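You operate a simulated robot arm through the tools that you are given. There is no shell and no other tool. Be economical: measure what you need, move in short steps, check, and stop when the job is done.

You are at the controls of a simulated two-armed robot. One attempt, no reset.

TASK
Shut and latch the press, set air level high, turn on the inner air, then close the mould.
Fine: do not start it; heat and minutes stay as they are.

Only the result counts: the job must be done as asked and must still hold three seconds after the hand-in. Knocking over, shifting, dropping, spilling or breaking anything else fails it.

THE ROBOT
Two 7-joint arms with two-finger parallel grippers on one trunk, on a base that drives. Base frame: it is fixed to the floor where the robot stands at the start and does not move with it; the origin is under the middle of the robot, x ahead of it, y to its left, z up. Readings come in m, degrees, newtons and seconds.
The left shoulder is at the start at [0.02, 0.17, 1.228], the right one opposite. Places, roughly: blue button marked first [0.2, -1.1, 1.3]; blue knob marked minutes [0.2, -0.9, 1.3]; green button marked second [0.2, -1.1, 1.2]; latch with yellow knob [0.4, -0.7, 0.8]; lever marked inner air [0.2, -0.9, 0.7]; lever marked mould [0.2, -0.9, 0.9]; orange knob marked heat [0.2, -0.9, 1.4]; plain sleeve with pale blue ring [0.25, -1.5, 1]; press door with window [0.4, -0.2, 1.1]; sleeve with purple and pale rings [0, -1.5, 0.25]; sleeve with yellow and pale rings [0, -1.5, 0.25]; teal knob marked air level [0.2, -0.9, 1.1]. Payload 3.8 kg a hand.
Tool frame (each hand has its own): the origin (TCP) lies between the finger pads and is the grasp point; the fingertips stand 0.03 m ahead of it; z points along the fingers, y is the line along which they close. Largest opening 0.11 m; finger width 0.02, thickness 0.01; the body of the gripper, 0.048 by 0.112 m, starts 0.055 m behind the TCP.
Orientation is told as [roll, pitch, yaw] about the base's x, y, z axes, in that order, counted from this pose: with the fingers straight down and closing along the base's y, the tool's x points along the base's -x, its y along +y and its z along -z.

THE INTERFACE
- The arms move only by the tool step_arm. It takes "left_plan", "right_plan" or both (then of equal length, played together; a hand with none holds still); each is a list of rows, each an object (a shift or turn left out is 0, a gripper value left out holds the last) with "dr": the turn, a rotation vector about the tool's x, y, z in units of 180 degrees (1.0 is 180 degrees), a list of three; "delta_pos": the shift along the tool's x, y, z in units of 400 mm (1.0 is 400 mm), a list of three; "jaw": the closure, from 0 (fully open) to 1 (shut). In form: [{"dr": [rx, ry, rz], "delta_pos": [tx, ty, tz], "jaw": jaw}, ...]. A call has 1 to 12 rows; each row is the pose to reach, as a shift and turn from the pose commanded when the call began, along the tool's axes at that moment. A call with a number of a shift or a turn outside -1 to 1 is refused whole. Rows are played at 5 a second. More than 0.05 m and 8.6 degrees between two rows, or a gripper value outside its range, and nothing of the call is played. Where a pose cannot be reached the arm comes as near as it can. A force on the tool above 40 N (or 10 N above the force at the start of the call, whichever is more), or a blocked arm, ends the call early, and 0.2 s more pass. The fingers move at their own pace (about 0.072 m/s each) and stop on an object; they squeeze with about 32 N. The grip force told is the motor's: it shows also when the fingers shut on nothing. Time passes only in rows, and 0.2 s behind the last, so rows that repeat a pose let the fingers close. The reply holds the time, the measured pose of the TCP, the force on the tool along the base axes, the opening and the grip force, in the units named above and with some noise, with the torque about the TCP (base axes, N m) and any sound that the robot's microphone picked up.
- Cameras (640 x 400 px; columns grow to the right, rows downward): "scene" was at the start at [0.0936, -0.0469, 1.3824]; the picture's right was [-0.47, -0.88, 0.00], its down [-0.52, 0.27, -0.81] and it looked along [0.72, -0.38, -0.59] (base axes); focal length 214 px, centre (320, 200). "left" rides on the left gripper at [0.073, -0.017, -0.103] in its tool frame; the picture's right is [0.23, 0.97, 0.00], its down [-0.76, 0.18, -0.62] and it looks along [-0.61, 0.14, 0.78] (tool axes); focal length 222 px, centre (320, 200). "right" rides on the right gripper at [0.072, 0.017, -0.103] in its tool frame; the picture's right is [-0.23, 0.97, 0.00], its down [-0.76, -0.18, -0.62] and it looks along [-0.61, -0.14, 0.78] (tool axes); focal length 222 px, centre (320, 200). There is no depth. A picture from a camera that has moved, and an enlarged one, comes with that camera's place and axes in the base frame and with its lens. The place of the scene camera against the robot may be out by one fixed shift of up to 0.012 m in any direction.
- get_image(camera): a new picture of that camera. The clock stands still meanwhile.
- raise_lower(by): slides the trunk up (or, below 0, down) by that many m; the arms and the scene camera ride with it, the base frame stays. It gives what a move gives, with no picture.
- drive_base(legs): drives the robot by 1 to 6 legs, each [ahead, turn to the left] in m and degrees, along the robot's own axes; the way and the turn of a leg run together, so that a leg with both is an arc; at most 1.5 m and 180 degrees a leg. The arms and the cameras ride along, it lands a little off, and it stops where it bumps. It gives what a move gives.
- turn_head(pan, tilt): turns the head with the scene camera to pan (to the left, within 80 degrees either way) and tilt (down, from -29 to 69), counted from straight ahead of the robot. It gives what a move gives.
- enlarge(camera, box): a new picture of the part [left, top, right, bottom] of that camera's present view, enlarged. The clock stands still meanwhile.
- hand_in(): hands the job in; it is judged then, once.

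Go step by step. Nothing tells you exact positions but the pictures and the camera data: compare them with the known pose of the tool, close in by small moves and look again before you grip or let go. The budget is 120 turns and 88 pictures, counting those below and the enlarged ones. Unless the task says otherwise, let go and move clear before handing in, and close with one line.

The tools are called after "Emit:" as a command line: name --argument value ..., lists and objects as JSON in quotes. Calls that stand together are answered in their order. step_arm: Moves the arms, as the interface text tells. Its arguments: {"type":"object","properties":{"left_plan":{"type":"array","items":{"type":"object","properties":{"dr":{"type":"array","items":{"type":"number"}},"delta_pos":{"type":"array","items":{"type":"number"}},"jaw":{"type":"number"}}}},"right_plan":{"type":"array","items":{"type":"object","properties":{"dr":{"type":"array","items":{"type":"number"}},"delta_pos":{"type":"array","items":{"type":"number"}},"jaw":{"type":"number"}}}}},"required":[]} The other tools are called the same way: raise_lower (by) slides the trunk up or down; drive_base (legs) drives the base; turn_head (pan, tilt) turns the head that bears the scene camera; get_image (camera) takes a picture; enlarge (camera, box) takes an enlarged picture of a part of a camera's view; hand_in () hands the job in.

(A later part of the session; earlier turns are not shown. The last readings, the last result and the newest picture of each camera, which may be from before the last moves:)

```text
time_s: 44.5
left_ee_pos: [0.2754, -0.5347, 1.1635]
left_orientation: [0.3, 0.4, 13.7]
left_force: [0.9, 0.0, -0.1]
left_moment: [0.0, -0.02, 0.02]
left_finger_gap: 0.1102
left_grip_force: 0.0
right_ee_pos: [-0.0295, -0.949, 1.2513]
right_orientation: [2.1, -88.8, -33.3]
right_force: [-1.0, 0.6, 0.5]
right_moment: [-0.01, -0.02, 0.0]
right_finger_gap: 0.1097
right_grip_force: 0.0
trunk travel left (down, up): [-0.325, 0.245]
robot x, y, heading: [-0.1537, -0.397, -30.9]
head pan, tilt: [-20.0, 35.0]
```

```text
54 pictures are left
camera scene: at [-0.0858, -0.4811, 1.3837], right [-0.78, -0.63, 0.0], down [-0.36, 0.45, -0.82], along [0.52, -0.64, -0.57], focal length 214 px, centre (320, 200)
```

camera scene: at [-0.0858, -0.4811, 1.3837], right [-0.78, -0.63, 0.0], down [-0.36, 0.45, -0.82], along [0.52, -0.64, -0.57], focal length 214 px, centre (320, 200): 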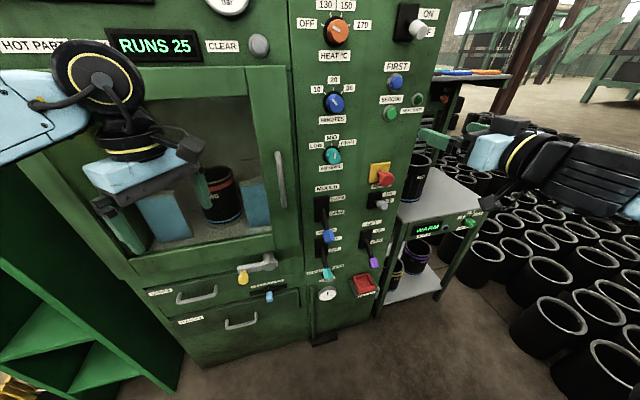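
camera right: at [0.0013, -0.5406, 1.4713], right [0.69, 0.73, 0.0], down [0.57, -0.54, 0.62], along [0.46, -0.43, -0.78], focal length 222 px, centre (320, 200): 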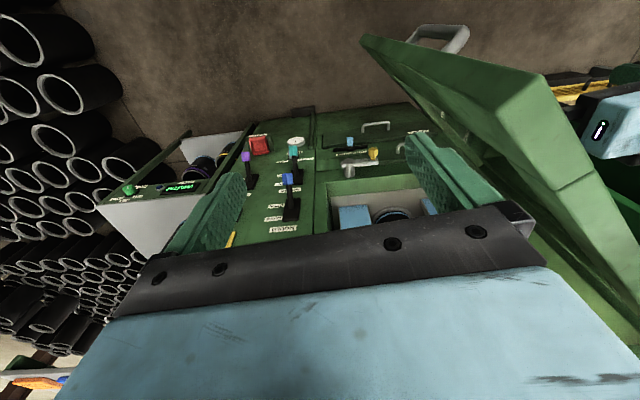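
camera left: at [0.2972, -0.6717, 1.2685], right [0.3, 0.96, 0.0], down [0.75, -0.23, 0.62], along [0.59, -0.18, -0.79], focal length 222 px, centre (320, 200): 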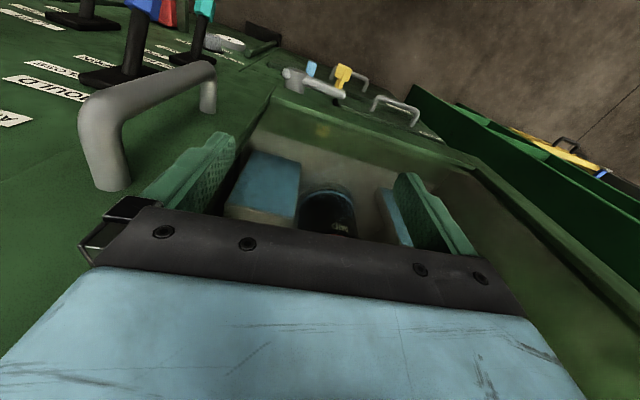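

I'm squarely in front of the press, door shut; by triangulation the latch boss is near (0.37,-0.75,0.775) and its yellow knob is about 0.085 m to its left. I pull the left hand back and bring the right hand down toward the latch, rolled 90 degrees.

Emit:
step_arm --right_plan '[{"delta_pos": [0.05, 0.0417, 0], "dr": [0, 0, -0.0417]}, {"delta_pos": [0.1, 0.0833, 0], "dr": [0, 0, -0.0833]}, {"delta_pos": [0.15, 0.125, 0], "dr": [0, 0, -0.125]}, {"delta_pos": [0.2, 0.167, 0], "dr": [0, 0, -0.167]}, {"delta_pos": [0.25, 0.208, 0], "dr": [0, 0, -0.208]}, {"delta_pos": [0.3, 0.25, 0], "dr": [0, 0, -0.25]}, {"delta_pos": [0.35, 0.292, 0], "dr": [0, 0, -0.292]}, {"delta_pos": [0.4, 0.333, 0], "dr": [0, 0, -0.333]}, {"delta_pos": [0.45, 0.375, 0], "dr": [0, 0, -0.375]}, {"delta_pos": [0.5, 0.417, 0], "dr": [0, 0, -0.417]}, {"delta_pos": [0.55, 0.458, 0], "dr": [0, 0, -0.458]}, {"delta_pos": [0.6, 0.5, 0], "dr": [0, 0, -0.5]}]' --left_plan '[{"delta_pos": [0.02, 0.08, 0]}, {"delta_pos": [0.04, 0.16, 0]}, {"delta_pos": [0.06, 0.24, 0]}, {"delta_pos": [0.06, 0.32, 0]}, {"delta_pos": [0.06, 0.4, 0]}, {"delta_pos": [0.06, 0.47, 0]}, {"delta_pos": [0.06, 0.47, 0]}, {"delta_pos": [0.06, 0.47, 0]}, {"delta_pos": [0.06, 0.47, 0]}, {"delta_pos": [0.06, 0.47, 0]}, {"delta_pos": [0.06, 0.47, 0]}, {"delta_pos": [0.06, 0.47, 0]}]'

Emit:
get_image --camera "scene"

```text
time_s: 47.1
left_ee_pos: [0.2089, -0.3549, 1.1644]
left_orientation: [0.3, 0.5, 13.7]
left_force: [0.0, 0.2, 0.1]
left_moment: [-0.03, 0.01, 0.03]
left_finger_gap: 0.1098
left_grip_force: 0.0
right_ee_pos: [0.0639, -0.898, 1.2364]
right_orientation: [-81.6, -5.7, 55.7]
right_force: [-0.1, 0.6, 0.2]
right_moment: [-0.01, 0.0, -0.02]
right_finger_gap: 0.11
right_grip_force: 0.1
right hand out of reach, approached as far as the arm can: row 1, 2, 3, 4, 5, 6, 7, 8, 9, 10, 11, 12
trunk travel left (down, up): [-0.325, 0.245]
robot x, y, heading: [-0.1546, -0.3975, -30.7]
head pan, tilt: [-20.0, 35.0]
```

```text
53 pictures are left
camera scene: at [-0.0845, -0.4802, 1.3836], right [-0.78, -0.63, 0.0], down [-0.36, 0.44, -0.82], along [0.52, -0.64, -0.57], focal length 214 px, centre (320, 200)
```

scene: 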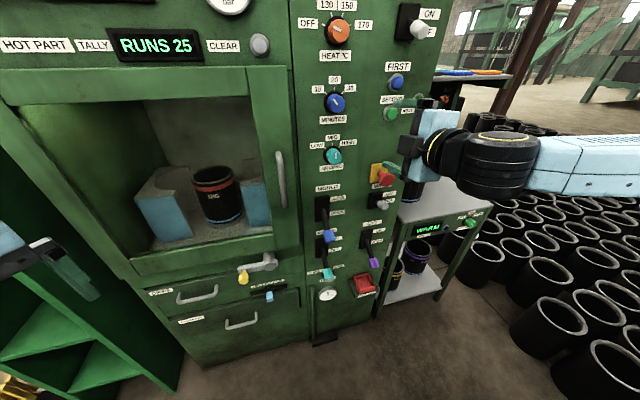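

The roll is done but the arm was at a fold limit there. I try moving straight down and left from here.

Emit:
step_arm --right_plan '[{"delta_pos": [-0.04, 0.08, -0.02]}, {"delta_pos": [-0.08, 0.16, -0.03]}, {"delta_pos": [-0.12, 0.24, -0.04]}, {"delta_pos": [-0.16, 0.32, -0.05]}, {"delta_pos": [-0.2, 0.4, -0.06]}, {"delta_pos": [-0.26, 0.48, -0.06]}, {"delta_pos": [-0.32, 0.56, -0.06]}, {"delta_pos": [-0.4, 0.64, -0.06]}]'

Emit:
get_image --camera "scene"

```text
time_s: 48.9
left_ee_pos: [0.2098, -0.3559, 1.1639]
left_orientation: [0.3, 0.5, 13.8]
left_force: [-0.2, 0.0, -0.6]
left_moment: [-0.03, -0.01, 0.05]
left_finger_gap: 0.11
left_grip_force: 0.1
right_ee_pos: [0.1325, -0.6855, 1.0182]
right_orientation: [-81.4, -5.9, 55.2]
right_force: [-0.2, -1.4, -0.5]
right_moment: [-0.03, -0.01, -0.02]
right_finger_gap: 0.1097
right_grip_force: 0.1
right hand out of reach, approached as far as the arm can: row 1, 2, 3, 4, 5, 6, 7, 8
trunk travel left (down, up): [-0.325, 0.245]
robot x, y, heading: [-0.1523, -0.3972, -31.0]
head pan, tilt: [-20.0, 35.0]
```

```text
52 pictures are left
camera scene: at [-0.0845, -0.4794, 1.3837], right [-0.78, -0.63, 0.0], down [-0.36, 0.44, -0.82], along [0.52, -0.64, -0.57], focal length 214 px, centre (320, 200)
```

scene: 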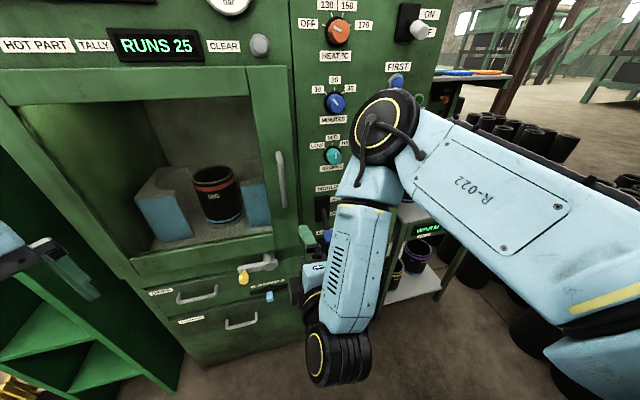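

Emit:
step_arm --right_plan '[{"delta_pos": [-0.05, 0.08, 0]}, {"delta_pos": [-0.1, 0.16, 0]}, {"delta_pos": [-0.15, 0.24, 0]}, {"delta_pos": [-0.2, 0.32, 0]}, {"delta_pos": [-0.25, 0.4, 0]}, {"delta_pos": [-0.3, 0.48, 0]}, {"delta_pos": [-0.36, 0.56, 0]}]'

Emit:
turn_head --pan 0 --tilt 45

Emit:
get_image --camera "scene"

Emit:
get_image --camera "right"

```text
time_s: 50.5
left_ee_pos: [0.2084, -0.3567, 1.1655]
left_orientation: [0.2, 0.4, 13.6]
left_force: [0.6, -0.9, -0.1]
left_moment: [0.04, -0.02, 0.01]
left_finger_gap: 0.1103
left_grip_force: 0.0
right_ee_pos: [0.1991, -0.5338, 0.8534]
right_orientation: [-81.3, -5.9, 55.3]
right_force: [1.0, -1.3, -0.3]
right_moment: [0.01, 0.0, -0.02]
right_finger_gap: 0.1102
right_grip_force: 0.1
right hand out of reach, approached as far as the arm can: row 1, 2, 5, 6, 7
trunk travel left (down, up): [-0.325, 0.245]
robot x, y, heading: [-0.1523, -0.3949, -30.6]
head pan, tilt: [-20.0, 35.0]
```

```text
time_s: 51.3
left_ee_pos: [0.2083, -0.3561, 1.1659]
left_orientation: [0.3, 0.4, 13.6]
left_force: [0.4, 1.0, -0.1]
left_moment: [-0.01, 0.02, -0.03]
left_finger_gap: 0.11
left_grip_force: 0.2
right_ee_pos: [0.2008, -0.5327, 0.854]
right_orientation: [-81.2, -5.9, 55.4]
right_force: [0.2, 0.7, 0.2]
right_moment: [0.0, -0.01, -0.02]
right_finger_gap: 0.11
right_grip_force: 0.0
trunk travel left (down, up): [-0.325, 0.245]
robot x, y, heading: [-0.1534, -0.3968, -30.8]
head pan, tilt: [0.0, 45.0]
```

```text
51 pictures are left
camera scene: at [-0.0715, -0.4545, 1.3689], right [-0.51, -0.86, 0.0], down [-0.61, 0.36, -0.71], along [0.61, -0.36, -0.71], focal length 214 px, centre (320, 200)
```

scene: 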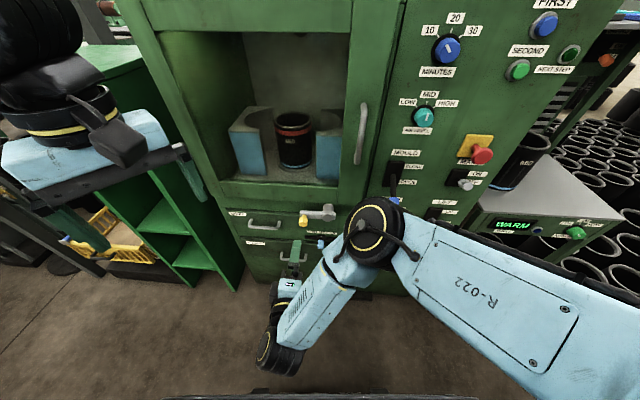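

```text
50 pictures are left
camera right: at [0.0737, -0.5317, 0.8449], right [0.06, 0.35, -0.93], down [-0.07, 0.94, 0.35], along [1.0, 0.04, 0.08], focal length 222 px, centre (320, 200)
```

right: 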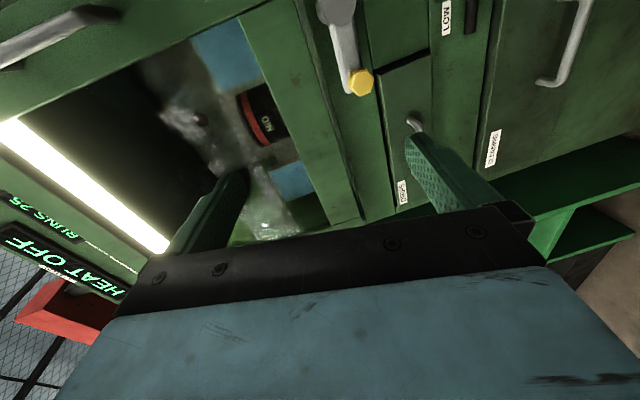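

The right hand is well placed; I triangulate the yellow knob at about (0.383,-0.651,0.765). I narrow the jaw to a cage and approach to 0.1 m short, levelling the tool.

Emit:
step_arm --right_plan '[{"delta_pos": [0.006, 0.035, 0.05], "dr": [0.01, 0, 0], "jaw": 0.45}, {"delta_pos": [0.012, 0.07, 0.1], "dr": [0.02, 0, 0]}, {"delta_pos": [0.02, 0.105, 0.16], "dr": [0.03, 0, 0]}, {"delta_pos": [0.026, 0.14, 0.22], "dr": [0.04, 0, 0]}, {"delta_pos": [0.032, 0.176, 0.28], "dr": [0.046, 0, 0]}]'

Emit:
get_image --camera "right"

```text
time_s: 52.5
left_ee_pos: [0.2083, -0.3551, 1.1642]
left_orientation: [0.4, 0.4, 13.7]
left_force: [-0.1, 0.7, -0.1]
left_moment: [-0.04, -0.01, -0.02]
left_finger_gap: 0.1102
left_grip_force: 0.1
right_ee_pos: [0.277, -0.5717, 0.8801]
right_orientation: [-86.9, -5.8, 53.4]
right_force: [-0.7, -0.5, 0.9]
right_moment: [0.0, 0.0, 0.02]
right_finger_gap: 0.0606
right_grip_force: 0.0
right hand out of reach, approached as far as the arm can: row 1, 2, 3, 4, 5
trunk travel left (down, up): [-0.325, 0.245]
robot x, y, heading: [-0.1517, -0.3996, -30.6]
head pan, tilt: [0.0, 45.0]
```

```text
49 pictures are left
camera right: at [0.1524, -0.5646, 0.8614], right [0.15, 0.29, -0.94], down [-0.05, 0.96, 0.29], along [0.99, 0.0, 0.16], focal length 222 px, centre (320, 200)
```

right: 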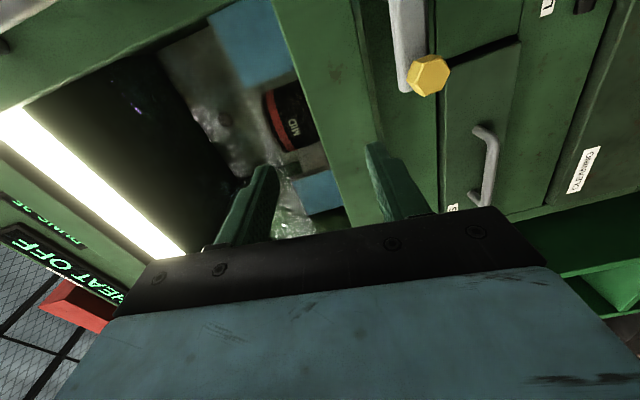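

The arm can't get low enough with the trunk this high, so I lower the trunk by 0.2 m.

Emit:
raise_lower --by -0.2

Emit:
get_image --camera "right"

Emit:
get_image --camera "scene"

```text
time_s: 54.7
left_ee_pos: [0.2072, -0.3562, 0.9649]
left_orientation: [0.3, 0.4, 13.7]
left_force: [-1.2, 0.0, -0.3]
left_moment: [0.01, 0.01, 0.01]
left_finger_gap: 0.1101
left_grip_force: 0.0
right_ee_pos: [0.277, -0.5705, 0.682]
right_orientation: [-87.2, -5.8, 53.2]
right_force: [-0.6, -0.1, -0.2]
right_moment: [0.01, 0.01, 0.01]
right_finger_gap: 0.0605
right_grip_force: 0.1
trunk travel left (down, up): [-0.125, 0.445]
robot x, y, heading: [-0.1561, -0.3982, -31.0]
head pan, tilt: [0.0, 45.0]
```

```text
48 pictures are left
camera right: at [0.152, -0.5644, 0.6615], right [0.15, 0.29, -0.94], down [-0.05, 0.96, 0.29], along [0.99, 0.0, 0.16], focal length 222 px, centre (320, 200)
```

right: 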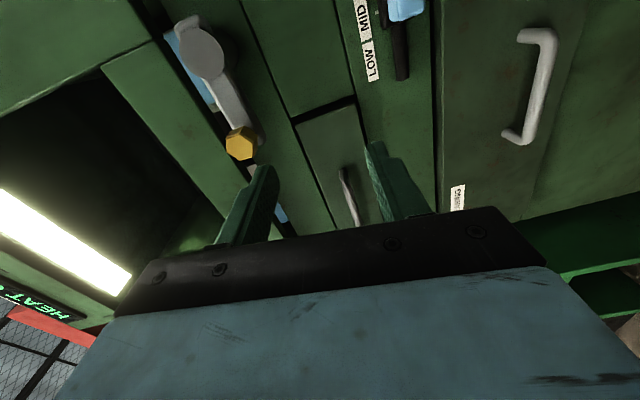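

```text
47 pictures are left
camera scene: at [-0.0716, -0.4544, 1.169], right [-0.51, -0.86, 0.0], down [-0.61, 0.36, -0.71], along [0.61, -0.36, -0.71], focal length 214 px, centre (320, 200)
```

scene: 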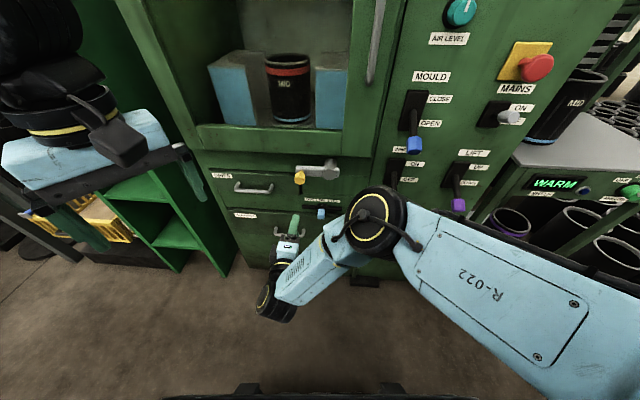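

Emit:
enlarge --camera "right" --box '[80, 0, 340, 240]'

Emit:
enlarge --camera "scene" --box '[180, 80, 420, 240]'

```text
1.67 times, centred on (210, 120) of right
camera zoom: at [0.152, -0.5644, 0.6615], right [0.15, 0.29, -0.94], down [-0.05, 0.96, 0.29], along [0.99, 0.0, 0.16], focal length 370 px, centre (503, 333)
```

zoom: 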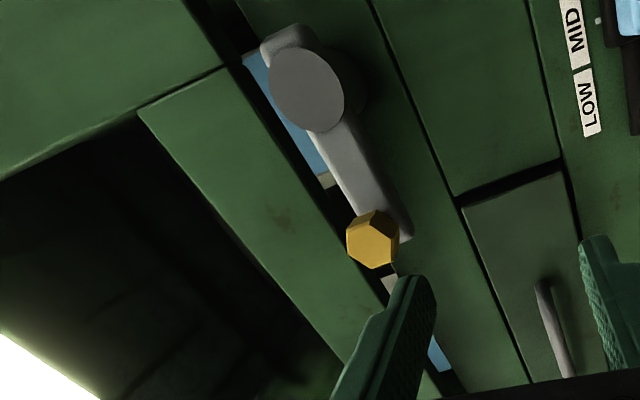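

```text
2.50 times, centred on (300, 160) of scene
camera zoom: at [-0.0716, -0.4544, 1.169], right [-0.51, -0.86, 0.0], down [-0.61, 0.36, -0.71], along [0.61, -0.36, -0.71], focal length 536 px, centre (370, 300)
```

zoom: 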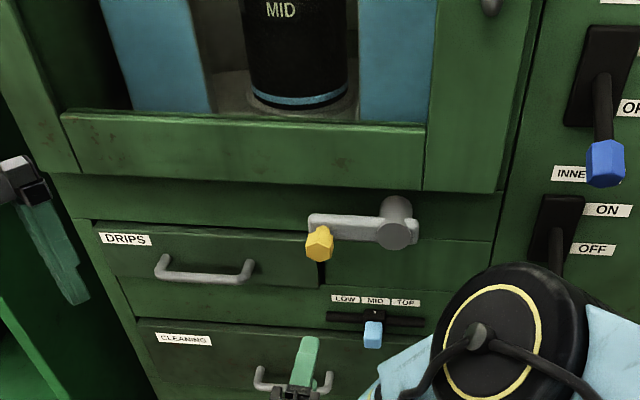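

Knob is about (0.380,-0.650,0.764). I raise the hand to that height, square it, and look before moving in.

Emit:
step_arm --right_plan '[{"delta_pos": [0, -0.07, 0], "dr": [0, -0.012, 0]}, {"delta_pos": [0, -0.14, 0.03], "dr": [0, -0.024, 0]}, {"delta_pos": [-0.01, -0.22, 0.06], "dr": [0, -0.036, 0]}]'

Emit:
get_image --camera "right"

```text
time_s: 55.5
left_ee_pos: [0.2077, -0.3558, 0.9655]
left_orientation: [0.3, 0.4, 13.7]
left_force: [-0.3, 0.8, 0.1]
left_moment: [0.04, -0.01, -0.02]
left_finger_gap: 0.1099
left_grip_force: 0.2
right_ee_pos: [0.2968, -0.592, 0.7686]
right_orientation: [-87.6, -6.2, 59.8]
right_force: [0.0, 0.2, 0.4]
right_moment: [-0.03, 0.01, -0.01]
right_finger_gap: 0.0601
right_grip_force: 0.1
trunk travel left (down, up): [-0.125, 0.445]
robot x, y, heading: [-0.1576, -0.3951, -30.8]
head pan, tilt: [0.0, 45.0]
```

```text
44 pictures are left
camera right: at [0.1721, -0.6001, 0.7469], right [0.13, 0.3, -0.94], down [-0.16, 0.95, 0.28], along [0.98, 0.11, 0.17], focal length 222 px, centre (320, 200)
```

right: 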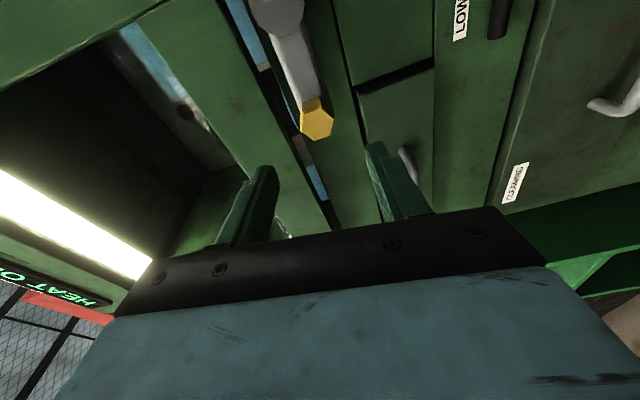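

The knob lines up between the fingers. I move forward so they straddle it.

Emit:
step_arm --right_plan '[{"delta_pos": [0.01, 0, 0.06]}, {"delta_pos": [0.015, 0, 0.12]}, {"delta_pos": [0.02, 0, 0.17]}, {"delta_pos": [0.02, 0, 0.2]}]'

Emit:
get_image --camera "right"

Emit:
enlarge --camera "scene" --box '[200, 100, 400, 260]'

```text
time_s: 56.5
left_ee_pos: [0.2074, -0.3554, 0.9653]
left_orientation: [0.3, 0.5, 13.7]
left_force: [-0.1, -0.3, -0.3]
left_moment: [0.01, -0.01, -0.01]
left_finger_gap: 0.1101
left_grip_force: 0.0
right_ee_pos: [0.3614, -0.6382, 0.7641]
right_orientation: [-87.5, -6.2, 59.5]
right_force: [-0.1, 0.1, -0.2]
right_moment: [0.01, 0.01, 0.02]
right_finger_gap: 0.0603
right_grip_force: 0.1
trunk travel left (down, up): [-0.125, 0.445]
robot x, y, heading: [-0.1547, -0.3955, -30.7]
head pan, tilt: [0.0, 45.0]
```

```text
43 pictures are left
camera right: at [0.237, -0.6456, 0.7437], right [0.13, 0.31, -0.94], down [-0.16, 0.95, 0.28], along [0.98, 0.11, 0.17], focal length 222 px, centre (320, 200)
```

right: 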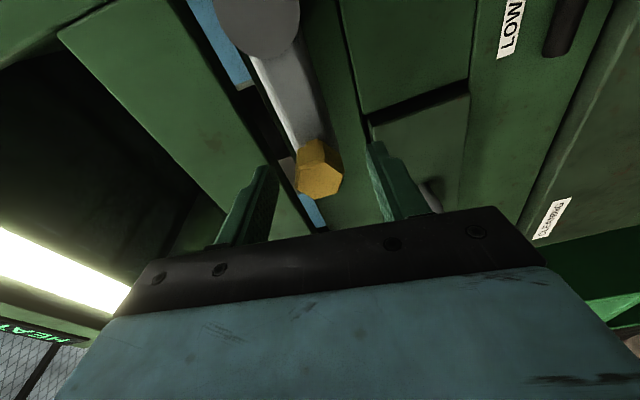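

```text
2.50 times, centred on (300, 180) of scene
camera zoom: at [-0.0715, -0.4545, 1.1689], right [-0.51, -0.86, 0.0], down [-0.61, 0.36, -0.71], along [0.61, -0.36, -0.71], focal length 536 px, centre (370, 250)
```

zoom: 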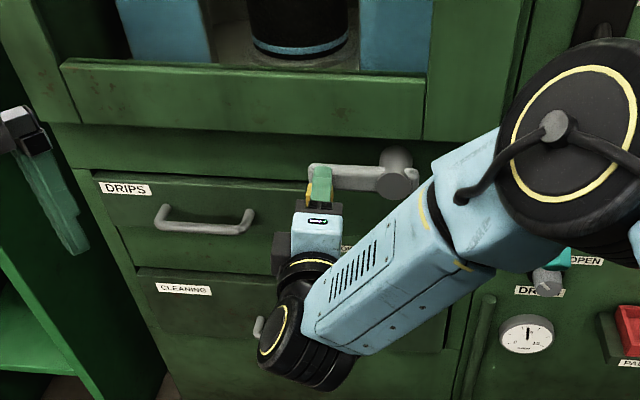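

The knob is at the grasp point. I close to a loose cage and turn the latch arm along its arc, first half, rolling the hand with it.

Emit:
step_arm --right_plan '[{"jaw": 0.62}, {"jaw": 0.62}, {"delta_pos": [-0.001, -0.027, 0], "dr": [0, 0, 0.0417]}, {"delta_pos": [0.001, -0.054, 0], "dr": [0, 0, 0.0833]}, {"delta_pos": [0.007, -0.081, 0], "dr": [0, 0, 0.125]}, {"delta_pos": [0.0165, -0.106, 0], "dr": [0, 0, 0.1667]}, {"delta_pos": [0.029, -0.13, 0], "dr": [0, 0, 0.2083]}, {"delta_pos": [0.045, -0.152, 0], "dr": [0, 0, 0.25]}]'

Emit:
get_image --camera "right"

Emit:
enlarge --camera "scene" --box '[200, 100, 400, 260]'

```text
time_s: 58.3
left_ee_pos: [0.2066, -0.3566, 0.9653]
left_orientation: [0.3, 0.4, 13.7]
left_force: [-0.6, 0.2, 0.5]
left_moment: [-0.02, 0.0, -0.02]
left_finger_gap: 0.1099
left_grip_force: 0.0
right_ee_pos: [0.3515, -0.6616, 0.8213]
right_orientation: [-86.6, -51.2, 57.2]
right_force: [0.7, 1.0, -1.0]
right_moment: [0.03, 0.0, 0.02]
right_finger_gap: 0.0422
right_grip_force: 0.4
trunk travel left (down, up): [-0.125, 0.445]
robot x, y, heading: [-0.1558, -0.3955, -30.8]
head pan, tilt: [0.0, 45.0]
```

```text
41 pictures are left
camera right: at [0.2449, -0.6353, 0.7586], right [0.44, 0.79, -0.43], down [-0.35, 0.59, 0.73], along [0.83, -0.17, 0.53], focal length 222 px, centre (320, 200)
```

right: 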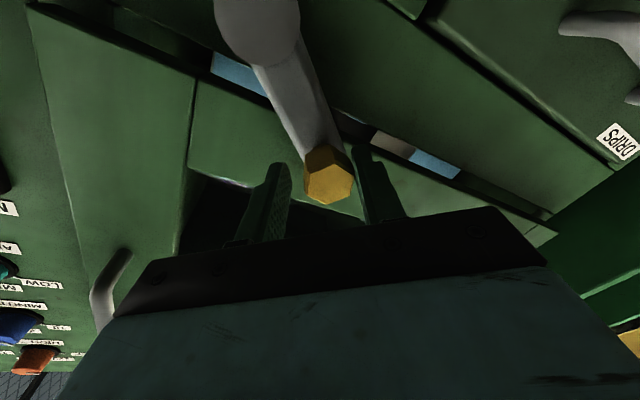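

```text
2.50 times, centred on (300, 180) of scene
camera zoom: at [-0.0714, -0.4545, 1.1689], right [-0.51, -0.86, 0.0], down [-0.61, 0.36, -0.71], along [0.61, -0.36, -0.71], focal length 536 px, centre (370, 250)
```

zoom: 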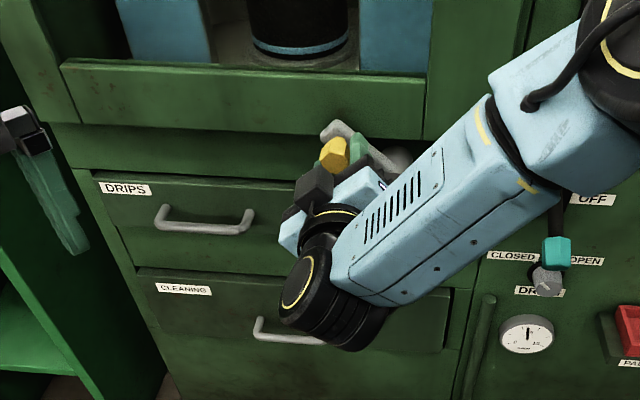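

The latch follows nicely, halfway. I continue the second half of the arc.

Emit:
step_arm --right_plan '[{"delta_pos": [-0.001, -0.027, 0], "dr": [0, 0, 0.0417]}, {"delta_pos": [0.001, -0.054, 0], "dr": [0, 0, 0.0833]}, {"delta_pos": [0.007, -0.081, 0], "dr": [0, 0, 0.125]}, {"delta_pos": [0.0165, -0.106, 0], "dr": [0, 0, 0.1667]}, {"delta_pos": [0.029, -0.13, 0], "dr": [0, 0, 0.2083]}, {"delta_pos": [0.045, -0.152, 0], "dr": [0, 0, 0.25]}]'

Emit:
get_image --camera "right"

Emit:
enlarge --camera "scene" --box '[200, 100, 400, 260]'

```text
time_s: 59.7
left_ee_pos: [0.2073, -0.3557, 0.9649]
left_orientation: [0.3, 0.4, 13.7]
left_force: [0.2, -0.7, -0.3]
left_moment: [-0.01, 0.0, -0.02]
left_finger_gap: 0.1099
left_grip_force: 0.0
right_ee_pos: [0.323, -0.7066, 0.8496]
right_orientation: [68.6, -83.3, -99.0]
right_force: [-0.7, 0.2, 0.0]
right_moment: [-0.03, 0.0, 0.0]
right_finger_gap: 0.0416
right_grip_force: 0.0
right hand out of reach, approached as far as the arm can: row 6
trunk travel left (down, up): [-0.125, 0.445]
robot x, y, heading: [-0.1571, -0.3974, -30.9]
head pan, tilt: [0.0, 45.0]
```

```text
39 pictures are left
camera right: at [0.2452, -0.6319, 0.7838], right [0.49, 0.81, 0.33], down [-0.64, 0.08, 0.76], along [0.59, -0.59, 0.55], focal length 222 px, centre (320, 200)
```

right: 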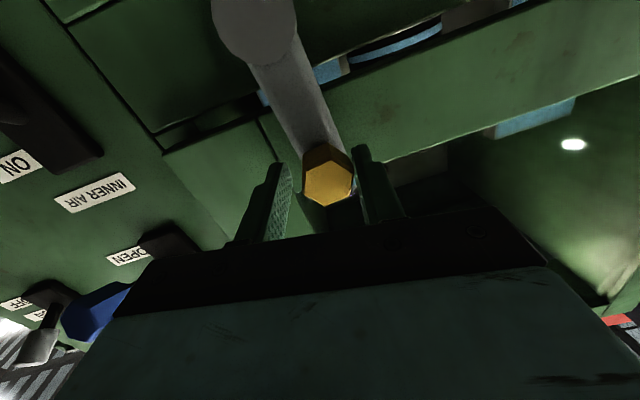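

```text
2.50 times, centred on (300, 180) of scene
camera zoom: at [-0.0716, -0.4544, 1.1689], right [-0.51, -0.86, 0.0], down [-0.61, 0.36, -0.71], along [0.61, -0.36, -0.71], focal length 536 px, centre (370, 250)
```

zoom: 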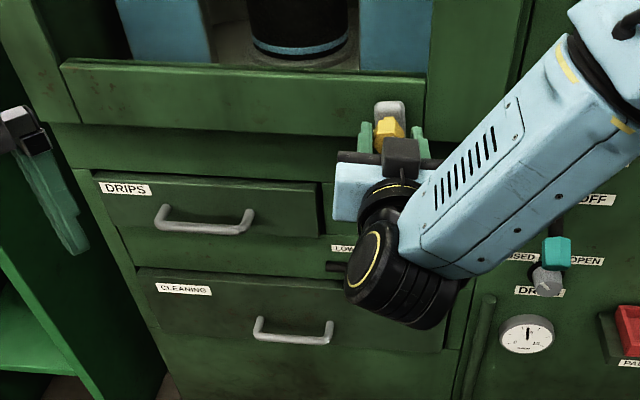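

The latch arm is up across the door's bottom rail. I nudge it further right to feel its stop.

Emit:
step_arm --right_plan '[{"delta_pos": [0, -0.02, 0]}, {"delta_pos": [0, -0.04, 0]}, {"delta_pos": [0, -0.06, 0]}, {"delta_pos": [0, -0.075, 0]}]'

Emit:
get_image --camera "right"

```text
time_s: 60.7
left_ee_pos: [0.208, -0.3553, 0.9662]
left_orientation: [0.3, 0.5, 13.8]
left_force: [-0.3, -0.5, 0.0]
left_moment: [0.05, 0.03, 0.0]
left_finger_gap: 0.1098
left_grip_force: 0.2
right_ee_pos: [0.3151, -0.7138, 0.8598]
right_orientation: [66.9, -83.3, -97.4]
right_force: [3.5, 3.2, -0.1]
right_moment: [-0.01, 0.01, 0.02]
right_finger_gap: 0.0436
right_grip_force: 1.6
right hand out of reach, approached as far as the arm can: row 1, 2, 3, 4
trunk travel left (down, up): [-0.125, 0.445]
robot x, y, heading: [-0.1568, -0.3943, -31.2]
head pan, tilt: [0.0, 45.0]
```

```text
37 pictures are left
camera right: at [0.2367, -0.6385, 0.7951], right [0.49, 0.81, 0.33], down [-0.64, 0.08, 0.77], along [0.59, -0.59, 0.55], focal length 222 px, centre (320, 200)
```

right: 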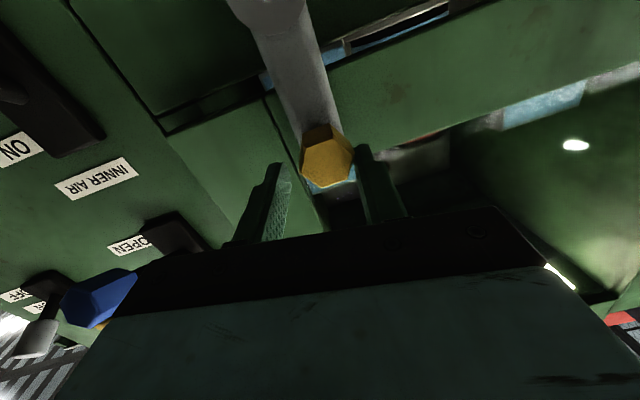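

Emit:
step_arm --right_plan '[{"delta_pos": [0.01, -0.01, 0], "dr": [0, 0, -0.04]}, {"delta_pos": [0.015, -0.03, 0], "dr": [0, 0, -0.08]}, {"delta_pos": [0.015, -0.05, 0], "dr": [0, 0, -0.08]}, {"delta_pos": [0.015, -0.065, 0], "dr": [0, 0, -0.08]}]'

Emit:
get_image --camera "right"

```text
time_s: 61.7
left_ee_pos: [0.2085, -0.3549, 0.9638]
left_orientation: [0.3, 0.5, 13.6]
left_force: [0.0, -0.2, 0.4]
left_moment: [0.01, 0.01, -0.03]
left_finger_gap: 0.11
left_grip_force: 0.0
right_ee_pos: [0.3097, -0.7111, 0.8629]
right_orientation: [-71.4, -81.1, 41.4]
right_force: [11.0, 12.2, -8.8]
right_moment: [-0.02, 0.05, 0.09]
right_finger_gap: 0.0501
right_grip_force: 8.4
right hand out of reach, approached as far as the arm can: row 1, 2, 3, 4
trunk travel left (down, up): [-0.125, 0.445]
robot x, y, heading: [-0.1556, -0.3966, -30.7]
head pan, tilt: [0.0, 45.0]
```

```text
36 pictures are left
camera right: at [0.2216, -0.6521, 0.7935], right [0.5, 0.86, 0.08], down [-0.54, 0.24, 0.81], along [0.68, -0.45, 0.58], focal length 222 px, centre (320, 200)
```

right: 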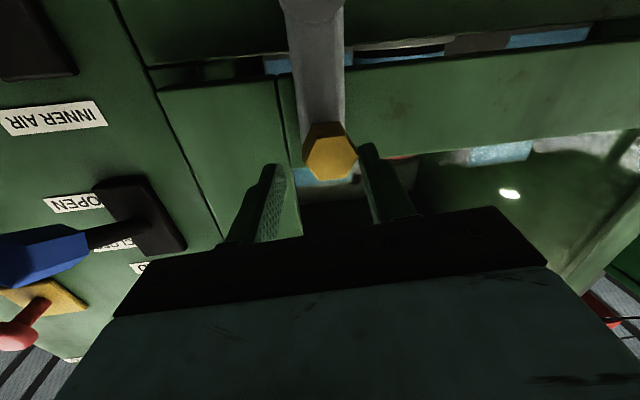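

The latch is hard against its stop, upright over the door. I relax, open the jaw and back away.

Emit:
step_arm --right_plan '[{"delta_pos": [0, 0.05, 0], "jaw": 0.45}, {"delta_pos": [0, 0.05, -0.05], "jaw": 0.4}, {"delta_pos": [0, 0.05, -0.13]}, {"delta_pos": [0, 0.05, -0.21]}, {"delta_pos": [0, 0.05, -0.29]}]'

Emit:
turn_head --pan -15 --tilt 40

Emit:
get_image --camera "scene"

Emit:
get_image --camera "right"

```text
time_s: 62.9
left_ee_pos: [0.2069, -0.3551, 0.9655]
left_orientation: [0.3, 0.4, 13.6]
left_force: [-0.7, -0.8, 0.3]
left_moment: [-0.05, -0.03, -0.01]
left_finger_gap: 0.1101
left_grip_force: 0.1
right_ee_pos: [0.2204, -0.6387, 0.8664]
right_orientation: [-75.2, -81.4, 45.3]
right_force: [0.4, 0.9, 0.1]
right_moment: [-0.05, 0.0, 0.0]
right_finger_gap: 0.0659
right_grip_force: 0.0
trunk travel left (down, up): [-0.125, 0.445]
robot x, y, heading: [-0.1523, -0.3987, -30.9]
head pan, tilt: [0.0, 45.0]
```

```text
time_s: 63.7
left_ee_pos: [0.2079, -0.3547, 0.9655]
left_orientation: [0.3, 0.4, 13.7]
left_force: [-0.3, -0.5, 0.5]
left_moment: [-0.01, -0.02, -0.02]
left_finger_gap: 0.1102
left_grip_force: 0.2
right_ee_pos: [0.2202, -0.6387, 0.8667]
right_orientation: [-74.7, -81.4, 44.9]
right_force: [-0.1, -0.1, -0.6]
right_moment: [0.01, 0.02, 0.02]
right_finger_gap: 0.0659
right_grip_force: 0.1
trunk travel left (down, up): [-0.125, 0.445]
robot x, y, heading: [-0.1589, -0.3956, -30.9]
head pan, tilt: [-15.0, 40.0]
```

```text
35 pictures are left
camera scene: at [-0.0821, -0.4737, 1.1761], right [-0.72, -0.7, 0.0], down [-0.45, 0.46, -0.77], along [0.53, -0.55, -0.64], focal length 214 px, centre (320, 200)
```

scene: 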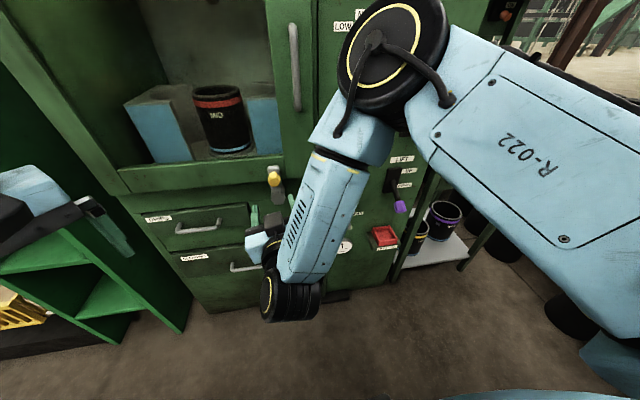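

```text
34 pictures are left
camera right: at [0.1325, -0.5788, 0.7964], right [0.5, 0.86, 0.08], down [-0.55, 0.24, 0.8], along [0.67, -0.45, 0.59], focal length 222 px, centre (320, 200)
```

right: 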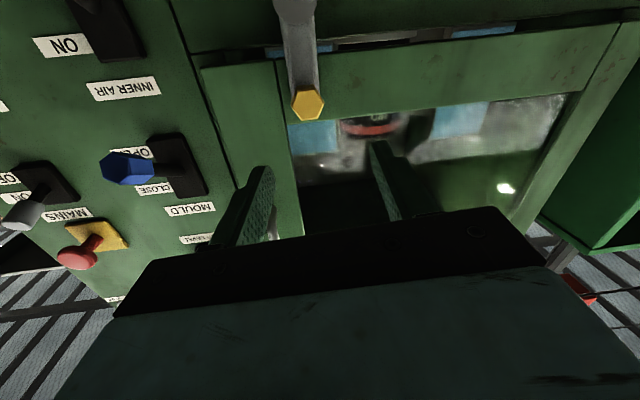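

Latch is upright across the door. Next is the air-level knob: raise the trunk back, then bring the right hand in front of it with fingers above and below.

Emit:
raise_lower --by 0.2

Emit:
step_arm --right_plan '[{"delta_pos": [-0.015, -0.054, 0], "dr": [0, 0, -0.0375]}, {"delta_pos": [-0.03, -0.108, 0], "dr": [0, 0, -0.075]}, {"delta_pos": [-0.045, -0.162, 0], "dr": [0, 0, -0.1125]}, {"delta_pos": [-0.06, -0.216, 0], "dr": [0, 0, -0.15]}, {"delta_pos": [-0.075, -0.27, 0], "dr": [0, 0, -0.1875]}, {"delta_pos": [-0.09, -0.324, 0], "dr": [0, 0, -0.225]}, {"delta_pos": [-0.105, -0.378, 0], "dr": [0, 0, -0.2625]}, {"delta_pos": [-0.12, -0.432, 0], "dr": [0, 0, -0.3]}, {"delta_pos": [-0.135, -0.486, 0], "dr": [0, 0, -0.3375]}, {"delta_pos": [-0.15, -0.54, 0], "dr": [0, 0, -0.375]}, {"delta_pos": [-0.165, -0.6, 0], "dr": [0, 0, -0.4125]}, {"delta_pos": [-0.18, -0.65, 0], "dr": [0, 0, -0.45]}]'

Emit:
get_image --camera "right"

Emit:
get_image --camera "scene"

```text
time_s: 65.8
left_ee_pos: [0.2084, -0.3553, 1.1649]
left_orientation: [0.3, 0.5, 13.6]
left_force: [0.2, 0.7, 0.0]
left_moment: [-0.01, 0.01, 0.01]
left_finger_gap: 0.1101
left_grip_force: 0.2
right_ee_pos: [0.2201, -0.6375, 1.0663]
right_orientation: [-74.7, -81.3, 44.8]
right_force: [-1.1, -0.1, -0.6]
right_moment: [-0.01, -0.03, 0.0]
right_finger_gap: 0.0657
right_grip_force: 0.0
trunk travel left (down, up): [-0.325, 0.245]
robot x, y, heading: [-0.1544, -0.3983, -30.8]
head pan, tilt: [-15.0, 40.0]
```

```text
time_s: 68.4
left_ee_pos: [0.2041, -0.3586, 1.1656]
left_orientation: [0.4, 0.2, 13.8]
left_force: [-0.6, -1.3, 0.2]
left_moment: [0.04, -0.07, -0.01]
left_finger_gap: 0.1099
left_grip_force: 0.2
right_ee_pos: [0.1118, -0.8299, 1.268]
right_orientation: [-85.6, -0.9, 59.1]
right_force: [-1.7, -2.0, 0.2]
right_moment: [0.01, -0.07, 0.09]
right_finger_gap: 0.0661
right_grip_force: 0.1
right hand out of reach, approached as far as the arm can: row 5, 6, 7, 8, 9, 10, 11, 12
trunk travel left (down, up): [-0.325, 0.245]
robot x, y, heading: [-0.1542, -0.3954, -31.2]
head pan, tilt: [-15.0, 40.0]
```

```text
33 pictures are left
camera right: at [-0.0132, -0.8369, 1.2567], right [0.06, 0.25, -0.97], down [-0.13, 0.96, 0.24], along [0.99, 0.11, 0.09], focal length 222 px, centre (320, 200)
```

right: 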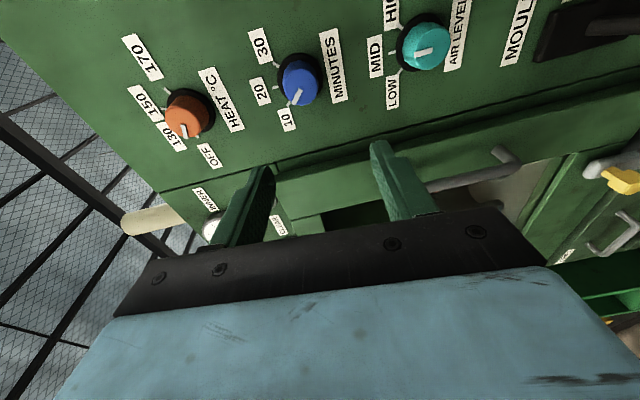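

```text
32 pictures are left
camera scene: at [-0.0863, -0.4769, 1.3761], right [-0.72, -0.7, 0.0], down [-0.45, 0.46, -0.77], along [0.54, -0.55, -0.64], focal length 214 px, centre (320, 200)
```

scene: 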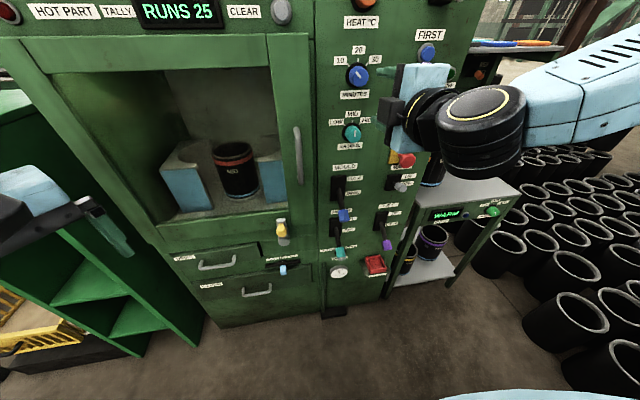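

Emit:
enlarge --camera "right" --box '[350, 0, 510, 120]'

```text
3.33 times, centred on (430, 60) of right
camera zoom: at [-0.0132, -0.8369, 1.2567], right [0.06, 0.25, -0.97], down [-0.13, 0.96, 0.24], along [0.99, 0.11, 0.09], focal length 740 px, centre (-47, 667)
```

zoom: 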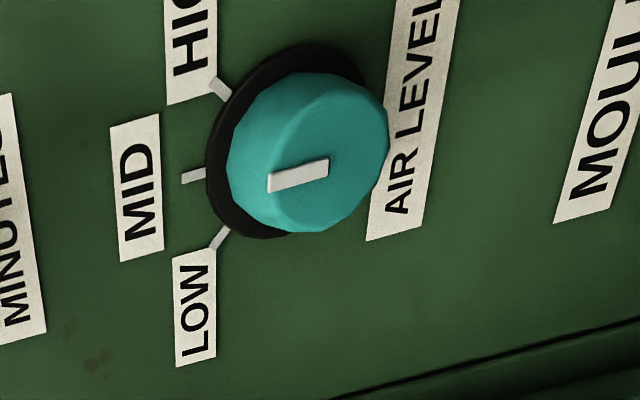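

The pointer stands at MID; HIGH is one tick clockwise (~45°). I bring the hand down in front of the teal knob at about (0.256,-0.95,1.128).

Emit:
step_arm --right_plan '[{"delta_pos": [0.02, 0.07, 0.03], "dr": [0.006, 0, 0]}, {"delta_pos": [0.04, 0.14, 0.06], "dr": [0.012, 0, 0]}, {"delta_pos": [0.06, 0.21, 0.09], "dr": [0.018, 0, 0]}, {"delta_pos": [0.08, 0.28, 0.11], "dr": [0.024, 0, 0]}, {"delta_pos": [0.08, 0.35, 0.125], "dr": [0.024, 0, 0]}]'

Emit:
get_image --camera "right"

```text
time_s: 69.6
left_ee_pos: [0.2069, -0.3567, 1.1651]
left_orientation: [0.3, 0.3, 13.7]
left_force: [-0.4, 0.3, -0.8]
left_moment: [0.0, 0.01, -0.07]
left_finger_gap: 0.1101
left_grip_force: 0.0
right_ee_pos: [0.1758, -0.7628, 1.235]
right_orientation: [-91.6, -1.0, 59.0]
right_force: [-0.5, -0.1, 0.0]
right_moment: [0.01, -0.03, 0.04]
right_finger_gap: 0.0662
right_grip_force: 0.1
right hand out of reach, approached as far as the arm can: row 1, 2, 3, 4, 5
trunk travel left (down, up): [-0.325, 0.245]
robot x, y, heading: [-0.1562, -0.3946, -30.8]
head pan, tilt: [-15.0, 40.0]
```

```text
30 pictures are left
camera right: at [0.0513, -0.7707, 1.2135], right [0.15, 0.19, -0.97], down [-0.15, 0.97, 0.17], along [0.98, 0.12, 0.17], focal length 222 px, centre (320, 200)
```

right: 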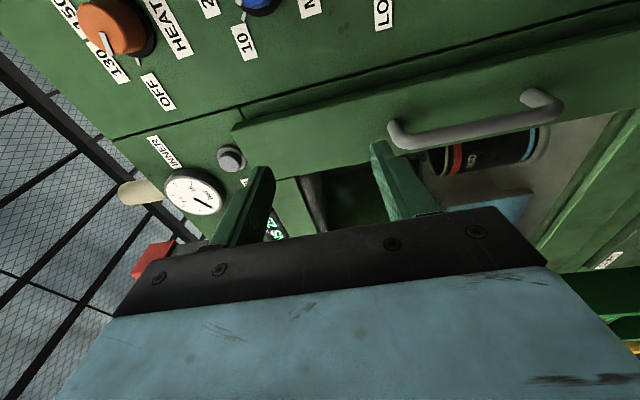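

The arm folds badly at this height; at the latch it worked well about 0.35 m below the shoulder. I raise the trunk 0.2 m and then bring the hand down and right to the knob.

Emit:
raise_lower --by 0.2

Emit:
step_arm --right_plan '[{"delta_pos": [0.03, 0.08, -0.02]}, {"delta_pos": [0.06, 0.16, -0.02]}, {"delta_pos": [0.09, 0.24, -0.02]}, {"delta_pos": [0.12, 0.32, -0.02]}, {"delta_pos": [0.15, 0.4, -0.02]}, {"delta_pos": [0.18, 0.48, -0.02]}, {"delta_pos": [0.22, 0.56, -0.02]}, {"delta_pos": [0.26, 0.64, -0.02]}, {"delta_pos": [0.3, 0.72, -0.02]}, {"delta_pos": [0.3, 0.77, -0.02]}]'

Emit:
get_image --camera "right"

```text
time_s: 71.8
left_ee_pos: [0.2081, -0.3567, 1.3654]
left_orientation: [0.4, 0.6, 13.7]
left_force: [-0.2, -0.1, -0.5]
left_moment: [-0.01, 0.01, -0.02]
left_finger_gap: 0.11
left_grip_force: 0.0
right_ee_pos: [0.1758, -0.7619, 1.4341]
right_orientation: [-91.5, -0.8, 59.1]
right_force: [0.4, -0.3, 0.2]
right_moment: [-0.03, -0.03, 0.04]
right_finger_gap: 0.0659
right_grip_force: 0.1
trunk travel left (down, up): [-0.525, 0.045]
robot x, y, heading: [-0.1574, -0.3968, -31.0]
head pan, tilt: [-15.0, 40.0]
```

```text
time_s: 74.0
left_ee_pos: [0.2081, -0.3563, 1.3649]
left_orientation: [0.4, 0.4, 13.7]
left_force: [-1.1, 0.5, -0.7]
left_moment: [0.0, 0.02, -0.02]
left_finger_gap: 0.1099
left_grip_force: 0.1
right_ee_pos: [0.16, -0.6894, 1.2891]
right_orientation: [-91.5, -0.8, 58.8]
right_force: [0.0, -0.7, 0.2]
right_moment: [-0.01, -0.01, 0.0]
right_finger_gap: 0.066
right_grip_force: 0.0
right hand out of reach, approached as far as the arm can: row 1, 2, 3, 4, 5, 6, 7, 8, 9, 10
trunk travel left (down, up): [-0.525, 0.045]
robot x, y, heading: [-0.1557, -0.3972, -31.1]
head pan, tilt: [-15.0, 40.0]
```

```text
29 pictures are left
camera right: at [0.0358, -0.6971, 1.2687], right [0.15, 0.19, -0.97], down [-0.15, 0.97, 0.17], along [0.98, 0.12, 0.17], focal length 222 px, centre (320, 200)
```

right: 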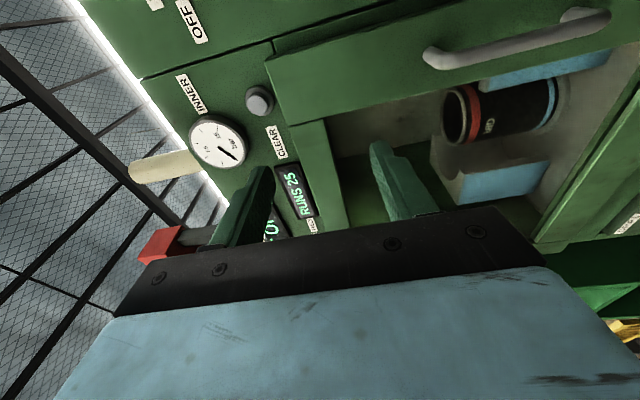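

The wrist is too near the shoulder (inner reach limit), so I back the robot off 0.2 m.

Emit:
drive_base --legs '[[-0.2, 0]]'

Emit:
step_arm --right_plan '[{"delta_pos": [0.05, 0.05, 0.05]}, {"delta_pos": [0.1, 0.1, 0.1]}, {"delta_pos": [0.15, 0.15, 0.15]}, {"delta_pos": [0.2, 0.2, 0.2]}, {"delta_pos": [0.25, 0.25, 0.25]}, {"delta_pos": [0.31, 0.3, 0.3]}, {"delta_pos": [0.37, 0.35, 0.36]}, {"delta_pos": [0.44, 0.4, 0.42]}]'

Emit:
get_image --camera "right"

```text
time_s: 75.6
left_ee_pos: [0.0398, -0.254, 1.3652]
left_orientation: [0.3, 0.3, 13.8]
left_force: [0.4, -0.2, 0.1]
left_moment: [-0.05, -0.02, 0.02]
left_finger_gap: 0.1101
left_grip_force: 0.0
right_ee_pos: [-0.006, -0.5894, 1.2902]
right_orientation: [-91.5, -0.8, 59.1]
right_force: [0.9, -0.1, 0.0]
right_moment: [-0.02, 0.02, -0.01]
right_finger_gap: 0.0658
right_grip_force: 0.0
trunk travel left (down, up): [-0.525, 0.045]
robot x, y, heading: [-0.3227, -0.2979, -30.9]
head pan, tilt: [-15.0, 40.0]
```

```text
time_s: 77.4
left_ee_pos: [0.0398, -0.2546, 1.3645]
left_orientation: [0.4, 0.6, 13.8]
left_force: [-1.1, -0.4, 0.2]
left_moment: [-0.01, 0.03, 0.03]
left_finger_gap: 0.1098
left_grip_force: 0.1
right_ee_pos: [0.0873, -0.6172, 1.2605]
right_orientation: [-89.5, -0.9, 56.0]
right_force: [-0.2, -0.2, -0.4]
right_moment: [0.0, -0.01, -0.02]
right_finger_gap: 0.0659
right_grip_force: 0.0
right hand out of reach, approached as far as the arm can: row 1, 2, 3, 4, 5, 6, 7, 8
trunk travel left (down, up): [-0.525, 0.045]
robot x, y, heading: [-0.3214, -0.2946, -30.5]
head pan, tilt: [-15.0, 40.0]
```

```text
28 pictures are left
camera right: at [-0.0388, -0.6184, 1.2427], right [0.13, 0.2, -0.97], down [-0.09, 0.98, 0.19], along [0.99, 0.06, 0.14], focal length 222 px, centre (320, 200)
```

right: 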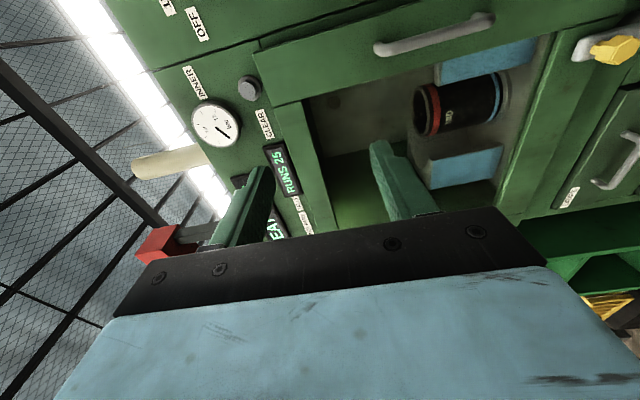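

The arm seems stuck at a wrist-joint limit with this roll. I try unrolling by 45° while moving right.

Emit:
step_arm --right_plan '[{"delta_pos": [0.02, 0.0, 0.0], "dr": [0, 0, 0.042]}, {"delta_pos": [0.06, 0.02, 0.0], "dr": [0, 0, 0.084]}, {"delta_pos": [0.12, 0.04, 0.0], "dr": [0, 0, 0.126]}, {"delta_pos": [0.18, 0.08, 0.0], "dr": [0, 0, 0.168]}, {"delta_pos": [0.24, 0.12, 0.02], "dr": [0, 0, 0.21]}, {"delta_pos": [0.3, 0.16, 0.04], "dr": [0, 0, 0.25]}, {"delta_pos": [0.36, 0.2, 0.06], "dr": [0, 0, 0.29]}, {"delta_pos": [0.42, 0.24, 0.08], "dr": [0, 0, 0.33]}]'

Emit:
get_image --camera "scene"

```text
time_s: 79.2
left_ee_pos: [0.0393, -0.2549, 1.3658]
left_orientation: [0.2, 0.5, 13.7]
left_force: [0.5, 0.3, -1.1]
left_moment: [-0.03, 0.01, 0.01]
left_finger_gap: 0.1099
left_grip_force: 0.0
right_ee_pos: [0.0815, -0.6374, 1.2364]
right_orientation: [-85.0, -59.6, 48.4]
right_force: [0.3, -0.8, -0.3]
right_moment: [0.02, 0.04, 0.03]
right_finger_gap: 0.0661
right_grip_force: 0.1
right hand out of reach, approached as far as the arm can: row 1, 2, 3, 4, 5, 6, 7, 8
trunk travel left (down, up): [-0.525, 0.045]
robot x, y, heading: [-0.3231, -0.2968, -30.8]
head pan, tilt: [-15.0, 40.0]
```

```text
27 pictures are left
camera scene: at [-0.2496, -0.3737, 1.5761], right [-0.72, -0.7, 0.0], down [-0.45, 0.46, -0.77], along [0.53, -0.55, -0.64], focal length 214 px, centre (320, 200)
```

scene: 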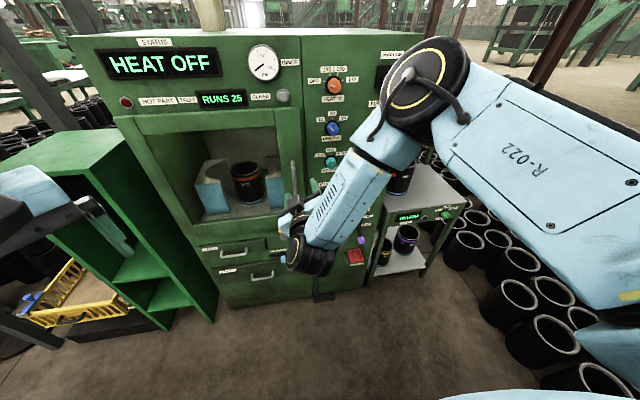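

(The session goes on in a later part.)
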